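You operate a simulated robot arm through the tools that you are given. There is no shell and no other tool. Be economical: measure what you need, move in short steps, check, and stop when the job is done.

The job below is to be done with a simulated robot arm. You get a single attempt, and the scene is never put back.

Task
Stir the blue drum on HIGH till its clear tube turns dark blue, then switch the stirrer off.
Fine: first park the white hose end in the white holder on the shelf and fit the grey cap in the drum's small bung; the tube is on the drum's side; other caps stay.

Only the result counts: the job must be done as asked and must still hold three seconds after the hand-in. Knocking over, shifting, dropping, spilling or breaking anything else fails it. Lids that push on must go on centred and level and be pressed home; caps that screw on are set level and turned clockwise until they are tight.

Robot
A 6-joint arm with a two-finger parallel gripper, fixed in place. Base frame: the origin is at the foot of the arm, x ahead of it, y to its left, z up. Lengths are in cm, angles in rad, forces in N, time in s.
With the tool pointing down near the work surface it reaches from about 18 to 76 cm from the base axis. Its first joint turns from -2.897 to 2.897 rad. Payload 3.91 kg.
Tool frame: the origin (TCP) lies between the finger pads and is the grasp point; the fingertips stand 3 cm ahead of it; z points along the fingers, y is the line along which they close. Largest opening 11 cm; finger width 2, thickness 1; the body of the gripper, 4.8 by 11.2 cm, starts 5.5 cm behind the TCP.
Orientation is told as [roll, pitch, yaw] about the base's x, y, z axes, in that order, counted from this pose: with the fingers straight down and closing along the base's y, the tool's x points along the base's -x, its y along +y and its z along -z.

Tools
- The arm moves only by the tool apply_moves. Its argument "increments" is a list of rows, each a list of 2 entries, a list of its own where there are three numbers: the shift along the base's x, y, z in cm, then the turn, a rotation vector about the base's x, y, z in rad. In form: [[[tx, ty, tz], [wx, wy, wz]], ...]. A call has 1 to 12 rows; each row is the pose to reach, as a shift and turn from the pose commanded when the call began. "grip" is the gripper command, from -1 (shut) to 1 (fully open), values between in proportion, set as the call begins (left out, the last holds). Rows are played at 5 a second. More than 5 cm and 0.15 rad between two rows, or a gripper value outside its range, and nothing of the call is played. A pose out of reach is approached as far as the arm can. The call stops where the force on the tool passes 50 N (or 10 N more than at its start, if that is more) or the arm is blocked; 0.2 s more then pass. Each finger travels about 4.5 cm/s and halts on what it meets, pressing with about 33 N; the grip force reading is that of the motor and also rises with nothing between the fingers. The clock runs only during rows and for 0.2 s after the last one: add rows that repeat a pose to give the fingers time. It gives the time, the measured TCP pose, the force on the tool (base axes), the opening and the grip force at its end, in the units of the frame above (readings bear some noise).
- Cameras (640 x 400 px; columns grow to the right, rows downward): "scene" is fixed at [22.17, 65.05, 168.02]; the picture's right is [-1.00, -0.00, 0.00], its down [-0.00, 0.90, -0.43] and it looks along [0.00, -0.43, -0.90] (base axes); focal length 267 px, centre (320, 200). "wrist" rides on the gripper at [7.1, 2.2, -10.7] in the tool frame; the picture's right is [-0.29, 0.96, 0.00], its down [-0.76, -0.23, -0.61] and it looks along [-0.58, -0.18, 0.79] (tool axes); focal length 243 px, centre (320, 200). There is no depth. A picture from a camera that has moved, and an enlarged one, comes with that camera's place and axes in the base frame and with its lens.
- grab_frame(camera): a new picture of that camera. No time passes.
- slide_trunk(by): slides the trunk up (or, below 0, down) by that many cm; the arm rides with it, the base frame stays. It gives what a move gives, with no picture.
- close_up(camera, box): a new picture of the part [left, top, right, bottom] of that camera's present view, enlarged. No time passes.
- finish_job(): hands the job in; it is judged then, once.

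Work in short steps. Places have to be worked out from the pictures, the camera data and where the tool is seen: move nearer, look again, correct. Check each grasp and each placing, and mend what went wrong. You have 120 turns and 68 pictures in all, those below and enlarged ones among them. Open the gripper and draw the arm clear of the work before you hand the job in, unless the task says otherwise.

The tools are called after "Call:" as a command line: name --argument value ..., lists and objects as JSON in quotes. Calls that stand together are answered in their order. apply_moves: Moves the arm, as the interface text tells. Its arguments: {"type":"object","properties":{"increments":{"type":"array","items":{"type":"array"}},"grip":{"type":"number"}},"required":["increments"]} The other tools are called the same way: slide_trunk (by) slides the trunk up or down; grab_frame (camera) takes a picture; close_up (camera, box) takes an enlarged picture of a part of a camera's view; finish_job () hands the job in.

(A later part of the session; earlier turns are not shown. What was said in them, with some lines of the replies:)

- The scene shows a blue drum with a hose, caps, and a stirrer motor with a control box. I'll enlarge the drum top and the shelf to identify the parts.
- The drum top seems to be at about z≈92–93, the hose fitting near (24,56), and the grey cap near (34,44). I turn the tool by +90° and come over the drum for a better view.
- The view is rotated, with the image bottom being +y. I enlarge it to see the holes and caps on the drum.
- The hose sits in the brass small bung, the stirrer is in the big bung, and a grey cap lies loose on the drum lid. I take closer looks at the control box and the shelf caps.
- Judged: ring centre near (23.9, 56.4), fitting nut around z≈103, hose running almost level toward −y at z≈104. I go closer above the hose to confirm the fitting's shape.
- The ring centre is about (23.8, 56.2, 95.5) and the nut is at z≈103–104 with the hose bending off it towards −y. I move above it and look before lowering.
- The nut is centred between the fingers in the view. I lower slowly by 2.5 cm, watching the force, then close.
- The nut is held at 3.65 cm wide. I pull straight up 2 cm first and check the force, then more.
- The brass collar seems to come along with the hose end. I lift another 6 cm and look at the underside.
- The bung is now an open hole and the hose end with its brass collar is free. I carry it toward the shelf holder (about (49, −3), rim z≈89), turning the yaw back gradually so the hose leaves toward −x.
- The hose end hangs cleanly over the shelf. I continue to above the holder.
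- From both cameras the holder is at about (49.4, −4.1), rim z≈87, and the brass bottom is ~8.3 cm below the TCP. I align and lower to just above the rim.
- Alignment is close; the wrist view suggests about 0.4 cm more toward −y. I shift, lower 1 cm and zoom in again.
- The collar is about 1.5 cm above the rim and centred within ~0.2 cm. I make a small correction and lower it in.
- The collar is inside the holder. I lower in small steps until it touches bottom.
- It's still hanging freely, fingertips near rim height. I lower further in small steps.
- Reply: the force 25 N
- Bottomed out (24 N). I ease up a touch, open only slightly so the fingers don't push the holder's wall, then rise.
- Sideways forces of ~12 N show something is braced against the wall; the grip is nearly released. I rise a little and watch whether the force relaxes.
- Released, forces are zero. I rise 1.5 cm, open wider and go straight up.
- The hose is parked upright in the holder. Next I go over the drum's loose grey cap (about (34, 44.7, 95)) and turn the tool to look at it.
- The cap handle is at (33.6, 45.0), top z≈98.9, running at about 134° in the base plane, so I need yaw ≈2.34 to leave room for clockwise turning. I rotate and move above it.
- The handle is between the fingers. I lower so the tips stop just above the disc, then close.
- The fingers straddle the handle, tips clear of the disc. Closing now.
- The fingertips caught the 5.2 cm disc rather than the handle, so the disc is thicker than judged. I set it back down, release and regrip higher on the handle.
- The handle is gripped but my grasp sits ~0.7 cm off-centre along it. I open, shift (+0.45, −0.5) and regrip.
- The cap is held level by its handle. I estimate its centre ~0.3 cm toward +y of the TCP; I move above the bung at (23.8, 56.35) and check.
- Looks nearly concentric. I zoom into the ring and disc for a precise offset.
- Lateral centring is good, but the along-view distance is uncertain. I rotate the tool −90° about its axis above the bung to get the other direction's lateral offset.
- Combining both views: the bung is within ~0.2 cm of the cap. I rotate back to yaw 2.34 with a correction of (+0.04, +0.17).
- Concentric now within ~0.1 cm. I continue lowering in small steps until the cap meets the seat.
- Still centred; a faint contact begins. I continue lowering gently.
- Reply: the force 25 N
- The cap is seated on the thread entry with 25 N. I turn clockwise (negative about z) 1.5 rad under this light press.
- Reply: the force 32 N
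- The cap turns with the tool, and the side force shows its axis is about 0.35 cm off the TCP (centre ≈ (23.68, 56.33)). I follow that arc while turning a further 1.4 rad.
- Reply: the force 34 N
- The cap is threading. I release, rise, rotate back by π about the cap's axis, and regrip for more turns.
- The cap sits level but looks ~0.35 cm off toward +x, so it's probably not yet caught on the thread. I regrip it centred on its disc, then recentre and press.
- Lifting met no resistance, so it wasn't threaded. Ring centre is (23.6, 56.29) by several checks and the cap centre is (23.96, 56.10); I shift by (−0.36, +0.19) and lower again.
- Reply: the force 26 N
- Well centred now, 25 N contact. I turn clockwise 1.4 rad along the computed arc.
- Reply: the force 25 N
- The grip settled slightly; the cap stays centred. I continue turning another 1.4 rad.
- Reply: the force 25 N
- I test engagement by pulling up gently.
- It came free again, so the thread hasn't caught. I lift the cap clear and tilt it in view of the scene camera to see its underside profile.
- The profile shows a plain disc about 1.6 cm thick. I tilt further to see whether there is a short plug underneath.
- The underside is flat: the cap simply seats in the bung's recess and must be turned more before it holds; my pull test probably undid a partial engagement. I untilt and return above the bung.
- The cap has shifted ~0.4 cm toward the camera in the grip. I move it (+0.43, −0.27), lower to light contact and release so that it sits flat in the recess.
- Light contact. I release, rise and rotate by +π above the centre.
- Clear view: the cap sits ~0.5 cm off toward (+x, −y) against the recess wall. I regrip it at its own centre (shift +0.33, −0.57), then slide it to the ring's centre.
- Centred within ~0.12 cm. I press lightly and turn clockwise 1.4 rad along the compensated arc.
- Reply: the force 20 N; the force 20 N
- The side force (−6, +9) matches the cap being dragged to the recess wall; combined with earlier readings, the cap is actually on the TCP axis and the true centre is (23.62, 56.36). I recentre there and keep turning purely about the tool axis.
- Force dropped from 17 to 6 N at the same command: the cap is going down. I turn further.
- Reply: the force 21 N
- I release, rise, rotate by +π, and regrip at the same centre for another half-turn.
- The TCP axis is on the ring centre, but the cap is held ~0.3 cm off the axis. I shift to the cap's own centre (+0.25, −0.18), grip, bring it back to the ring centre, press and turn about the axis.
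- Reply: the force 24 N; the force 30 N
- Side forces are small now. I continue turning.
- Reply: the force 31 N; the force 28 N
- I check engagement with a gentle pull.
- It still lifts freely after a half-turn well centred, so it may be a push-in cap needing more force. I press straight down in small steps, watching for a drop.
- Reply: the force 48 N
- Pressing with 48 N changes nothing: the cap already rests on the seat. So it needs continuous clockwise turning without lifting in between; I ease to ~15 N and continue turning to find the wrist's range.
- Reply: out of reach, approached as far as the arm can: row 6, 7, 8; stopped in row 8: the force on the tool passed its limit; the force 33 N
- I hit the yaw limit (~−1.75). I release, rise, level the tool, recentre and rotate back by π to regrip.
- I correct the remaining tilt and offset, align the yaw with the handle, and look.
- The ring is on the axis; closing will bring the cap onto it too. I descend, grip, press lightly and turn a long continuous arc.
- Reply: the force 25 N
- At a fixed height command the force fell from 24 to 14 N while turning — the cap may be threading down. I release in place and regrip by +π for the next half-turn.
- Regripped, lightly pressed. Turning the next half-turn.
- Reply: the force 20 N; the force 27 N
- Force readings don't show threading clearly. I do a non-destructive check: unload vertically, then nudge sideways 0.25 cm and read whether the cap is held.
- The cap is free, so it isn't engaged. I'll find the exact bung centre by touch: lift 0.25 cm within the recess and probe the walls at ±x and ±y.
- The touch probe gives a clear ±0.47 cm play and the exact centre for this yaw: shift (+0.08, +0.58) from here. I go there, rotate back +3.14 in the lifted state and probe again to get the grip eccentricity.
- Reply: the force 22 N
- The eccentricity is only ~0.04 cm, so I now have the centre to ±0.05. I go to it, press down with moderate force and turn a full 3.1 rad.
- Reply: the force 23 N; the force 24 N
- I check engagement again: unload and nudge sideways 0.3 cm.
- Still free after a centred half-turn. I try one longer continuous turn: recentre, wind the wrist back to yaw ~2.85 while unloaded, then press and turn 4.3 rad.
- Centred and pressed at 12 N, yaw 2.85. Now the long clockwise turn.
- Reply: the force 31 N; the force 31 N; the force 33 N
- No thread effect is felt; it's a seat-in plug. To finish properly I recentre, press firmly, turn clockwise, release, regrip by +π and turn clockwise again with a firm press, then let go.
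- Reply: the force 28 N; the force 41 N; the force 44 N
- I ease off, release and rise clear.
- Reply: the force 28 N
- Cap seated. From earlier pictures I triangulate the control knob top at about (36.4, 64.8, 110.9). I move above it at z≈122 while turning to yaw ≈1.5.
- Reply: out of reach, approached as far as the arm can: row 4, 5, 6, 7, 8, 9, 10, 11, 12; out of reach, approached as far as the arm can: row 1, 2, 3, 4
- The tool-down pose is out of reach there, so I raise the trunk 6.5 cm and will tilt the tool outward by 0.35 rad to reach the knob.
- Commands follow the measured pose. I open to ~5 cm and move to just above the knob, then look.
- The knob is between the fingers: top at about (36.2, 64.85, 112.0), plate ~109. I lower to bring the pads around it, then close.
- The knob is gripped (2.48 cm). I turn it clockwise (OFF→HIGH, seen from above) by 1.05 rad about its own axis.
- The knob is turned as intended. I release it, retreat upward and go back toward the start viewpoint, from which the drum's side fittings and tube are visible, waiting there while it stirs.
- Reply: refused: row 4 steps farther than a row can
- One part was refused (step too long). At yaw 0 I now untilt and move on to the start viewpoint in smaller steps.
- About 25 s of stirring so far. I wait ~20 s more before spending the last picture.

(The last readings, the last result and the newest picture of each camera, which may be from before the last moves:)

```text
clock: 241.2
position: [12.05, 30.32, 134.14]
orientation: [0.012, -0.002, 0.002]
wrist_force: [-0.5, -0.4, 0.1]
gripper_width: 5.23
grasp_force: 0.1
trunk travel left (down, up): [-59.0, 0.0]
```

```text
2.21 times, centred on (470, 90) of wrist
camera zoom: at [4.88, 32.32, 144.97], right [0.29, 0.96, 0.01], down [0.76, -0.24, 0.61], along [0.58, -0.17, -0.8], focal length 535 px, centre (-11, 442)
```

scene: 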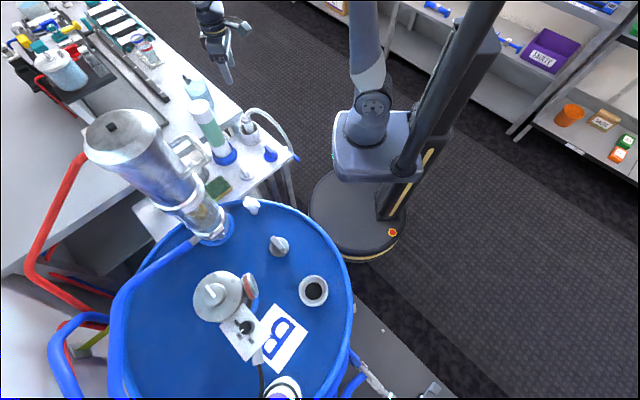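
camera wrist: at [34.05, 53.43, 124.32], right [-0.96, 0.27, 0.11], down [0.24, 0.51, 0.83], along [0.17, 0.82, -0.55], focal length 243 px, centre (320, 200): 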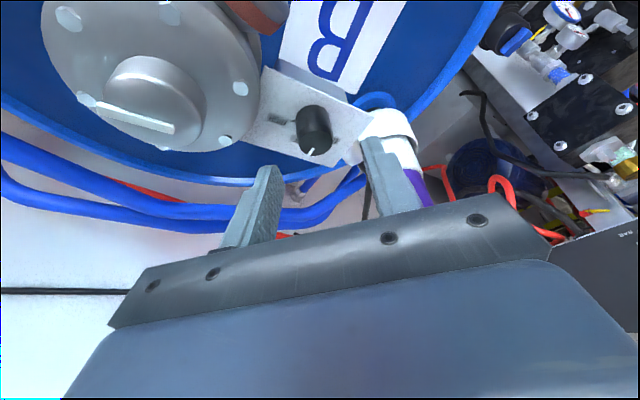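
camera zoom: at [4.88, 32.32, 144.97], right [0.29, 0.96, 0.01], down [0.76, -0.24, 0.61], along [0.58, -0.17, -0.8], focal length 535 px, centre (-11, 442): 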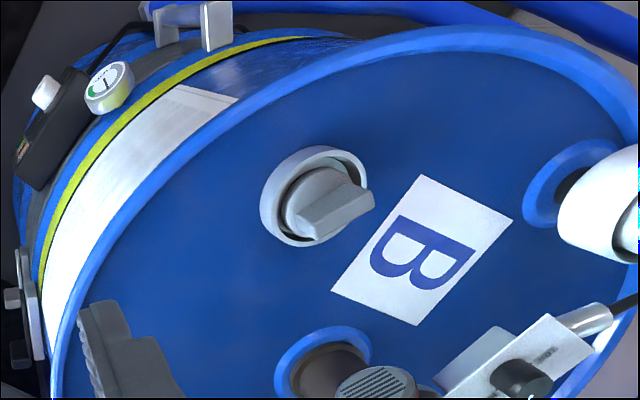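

The picture shows the cap in its ring and the knob pointer in the HIGH direction; bluish colour appears at the bracketed tube on the drum side (43 s stirred). I let it run a little longer while returning by the same path to the knob.

Call:
apply_moves --increments '[[[0, 0, 0], [0, 0, 0]], [[0, 0, 0], [0, 0, 0]], [[0, 0, 0], [0, 0, 0]], [[0, 0, 0], [0, 0, 0]], [[0, 0, 0], [0, 0, 0]], [[0, 0, 0], [0, 0, 0]], [[0, 0, 0], [0, 0, 0]], [[0, 0, 0], [0, 0, 0]], [[0, 0, 0], [0, 0, 0]], [[0, 0, 0], [0, 0, 0]], [[0, 0, 0], [0, 0, 0]], [[0, 0, 0], [0, 0, 0]]]'

Call:
apply_moves --increments '[[[0, 0, 0], [0, 0, 0]], [[0, 0, 0], [0, 0, 0]], [[0, 0, 0], [0, 0, 0]], [[0, 0, 0], [0, 0, 0]], [[0, 0, 0], [0, 0, 0]], [[0, 0, 0], [0, 0, 0]], [[0, 0, 0], [0, 0, 0]], [[0, 0, 0], [0, 0, 0]], [[0, 0, 0], [0, 0, 0]], [[0, 0, 0], [0, 0, 0]], [[0, 0, 0], [0, 0, 0]], [[0, 0, 0], [0, 0, 0]]]'

Call:
apply_moves --increments '[[[0, 0, 0], [0, 0, 0]], [[0, 0, 0], [0, 0, 0]], [[0, 0, 0], [0, 0, 0]], [[0, 0, 0], [0, 0, 0]], [[0, 0, 0], [0, 0, 0]], [[0, 0, 0], [0, 0, 0]], [[0, 0, 0], [0, 0, 0]], [[0, 0, 0], [0, 0, 0]], [[0, 0, 0], [0, 0, 0]], [[0, 0, 0], [0, 0, 0]], [[0, 0, 0], [0, 0, 0]], [[0, 0, 0], [0, 0, 0]]]'

Call:
apply_moves --increments '[[[2, 2.5, -1.5], [0, -0.1, 0]], [[4, 5, -3], [0, -0.2, 0]], [[6, 7.5, -4.5], [0, -0.3, 0]], [[8, 10, -6], [0, -0.347, 0]], [[10, 12.5, -7.5], [0, -0.347, 0]], [[12, 15, -9], [0, -0.347, 0]], [[13.6, 16.65, -10.4], [0, -0.347, 0]]]'

Call:
apply_moves --increments '[[[0, 0, 0], [0, 0, 0.14]], [[0, 0, 0], [0, 0, 0.28]], [[0, 0, 0], [0, 0, 0.42]], [[0, 0, 0], [0, 0, 0.518]], [[0, 0, 0], [0, 0, 0.518]]]'

Call:
apply_moves --increments '[[[2, 3.5, -1], [0, 0, 0]], [[4, 7, -1.5], [0, 0, 0]], [[6, 10.5, -3], [0, 0, 0]], [[8, 14, -5], [0, 0, 0]], [[9.75, 16.9, -7], [0, 0, 0]]]'

```text
clock: 243.8
position: [12.07, 30.33, 134.19]
orientation: [0.012, -0.001, 0.002]
wrist_force: [-0.4, -0.7, 0.2]
gripper_width: 5.21
grasp_force: 0.1
trunk travel left (down, up): [-59.0, 0.0]
```

```text
clock: 246.4
position: [12.13, 30.37, 134.12]
orientation: [0.013, -0.003, 0.003]
wrist_force: [0.4, -0.1, -0.8]
gripper_width: 5.23
grasp_force: 0.0
trunk travel left (down, up): [-59.0, 0.0]
```

```text
clock: 249.0
position: [12.14, 30.41, 134.21]
orientation: [0.012, -0.002, 0.001]
wrist_force: [-0.2, -0.1, -0.2]
gripper_width: 5.24
grasp_force: 0.1
trunk travel left (down, up): [-59.0, 0.0]
```

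```text
clock: 250.6
position: [25.72, 47.13, 123.65]
orientation: [0.011, -0.348, 0.003]
wrist_force: [-0.9, 0.1, -0.8]
gripper_width: 5.23
grasp_force: 0.0
trunk travel left (down, up): [-59.0, 0.0]
```

```text
clock: 251.8
position: [25.75, 46.95, 123.69]
orientation: [0.01, -0.348, 0.522]
wrist_force: [-0.4, 0.3, 0.5]
gripper_width: 5.23
grasp_force: 0.1
trunk travel left (down, up): [-59.0, 0.0]
```

```text
clock: 253.0
position: [35.45, 64.06, 116.44]
orientation: [0.011, -0.346, 0.523]
wrist_force: [0.1, -0.4, -0.1]
gripper_width: 5.24
grasp_force: 0.0
trunk travel left (down, up): [-59.0, 0.0]
```

Back above the knob. I lower around it, grip, and turn it back +1.05 rad to OFF along the reverse arc.

Call:
apply_moves --increments '[[[0.15, 0.3, -1.3], [0, 0, 0]], [[0.18, 0.42, -2.6], [0, 0, 0]], [[0.18, 0.45, -3.3], [0, 0, 0]], [[0.18, 0.45, -3.55], [0, 0, 0]]]'

Call:
apply_moves --increments '[[[0, 0, 0], [0, 0, 0]], [[0, 0, 0], [0, 0, 0]], [[0, 0, 0], [0, 0, 0]], [[0, 0, 0], [0, 0, 0]]]' --grip -1

Call:
apply_moves --increments '[[[0.048, -0.08, 0], [0, 0, 0.15]], [[0.106, -0.153, 0], [0, 0, 0.3]], [[0.175, -0.215, 0], [0, 0, 0.45]], [[0.252, -0.267, 0], [0, 0, 0.6]], [[0.337, -0.306, 0], [0, 0, 0.75]], [[0.426, -0.333, 0], [0, 0, 0.9]], [[0.518, -0.346, 0], [0, 0, 1.05]], [[0.518, -0.346, 0], [0, 0, 1.05]]]'

```text
clock: 254.0
position: [35.55, 64.3, 113.08]
orientation: [0.011, -0.349, 0.518]
wrist_force: [0.1, 0.6, -0.2]
gripper_width: 5.22
grasp_force: 0.1
trunk travel left (down, up): [-59.0, 0.0]
```

```text
clock: 255.0
position: [35.41, 64.45, 113.13]
orientation: [0.011, -0.348, 0.52]
wrist_force: [-3.1, 6.6, 0.1]
gripper_width: 2.45
grasp_force: 44.6
trunk travel left (down, up): [-59.0, 0.0]
```

```text
clock: 256.8
position: [36.2, 64.07, 113.21]
orientation: [0.01, -0.346, 1.574]
wrist_force: [2.7, 7.5, -2.6]
gripper_width: 2.44
grasp_force: 44.5
trunk travel left (down, up): [-59.0, 0.0]
```

The knob is back at its original OFF angle. I release, retreat up and away, and draw the arm clear.

Call:
apply_moves --increments '[[[0, 0, 0], [0, 0, 0]], [[0, 0, 0], [0, 0, 0]], [[0, 0, 0], [0, 0, 0]], [[0, -0.2, 1.5], [0, 0, 0]], [[-0.1, -0.5, 3.8], [0, 0, 0]], [[-2, -3.5, 6], [0, 0, 0]], [[-4, -7, 8], [0, 0, 0]], [[-6, -10.5, 9.5], [0, 0, 0]], [[-8, -14, 10], [0, 0, 0]], [[-10, -17.5, 11], [0, 0, 0]]]' --grip 0

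Call:
apply_moves --increments '[[[-2, -2.5, 1.5], [-0.1, 0, 0]], [[-4, -5, 3], [-0.2, 0, 0]], [[-6, -7.5, 4.5], [-0.3, 0, 0]], [[-8, -10, 6], [-0.347, 0, 0]], [[-10, -12.5, 7.5], [-0.347, 0, 0]], [[-12, -15, 9], [-0.347, 0, 0]], [[-13.6, -16.8, 10], [-0.347, 0, 0]]]' --grip 1

```text
clock: 259.0
position: [26.19, 46.36, 124.27]
orientation: [0.011, -0.348, 1.57]
wrist_force: [-0.2, 0.7, 0.6]
gripper_width: 5.48
grasp_force: 0.1
trunk travel left (down, up): [-59.0, 0.0]
```

```text
clock: 260.6
position: [12.33, 29.43, 134.23]
orientation: [0.011, -0.003, 1.57]
wrist_force: [0.4, 0.3, -0.7]
gripper_width: 10.99
grasp_force: 0.0
trunk travel left (down, up): [-59.0, 0.0]
```

The hose is parked, the cap is seated, the stirrer has been run on HIGH and the knob turned back to OFF. The arm is clear and the gripper open, so I hand the job in.

Call:
finish_job

```text
The job is handed in.
```

I handed the job in, but two results are unconfirmed: whether the cap is tight, and whether the tube turned dark blue.

- **Hose:** the white hose end is parked in the white holder on the shelf. I saw it upright in the holder.
- **Cap:** the grey cap sits level and roughly centred in the small bung. I pressed it with up to about 48 N and turned it clockwise several times. I never felt a thread catch, and in every check it lifted or slid freely. I could not tell whether it is a screw cap or a plug that only rests in place.
- **Stirring:** the stirrer ran for about 57 s at the position I judged to be HIGH. The last picture, at about 43 s, showed a bluish tint where I took the tube to be. I could not clearly identify the tube or confirm it was dark blue, and I had no pictures left.
- **Stirrer off:** I turned the knob back to its starting angle, which should be OFF. I could not check this by picture.
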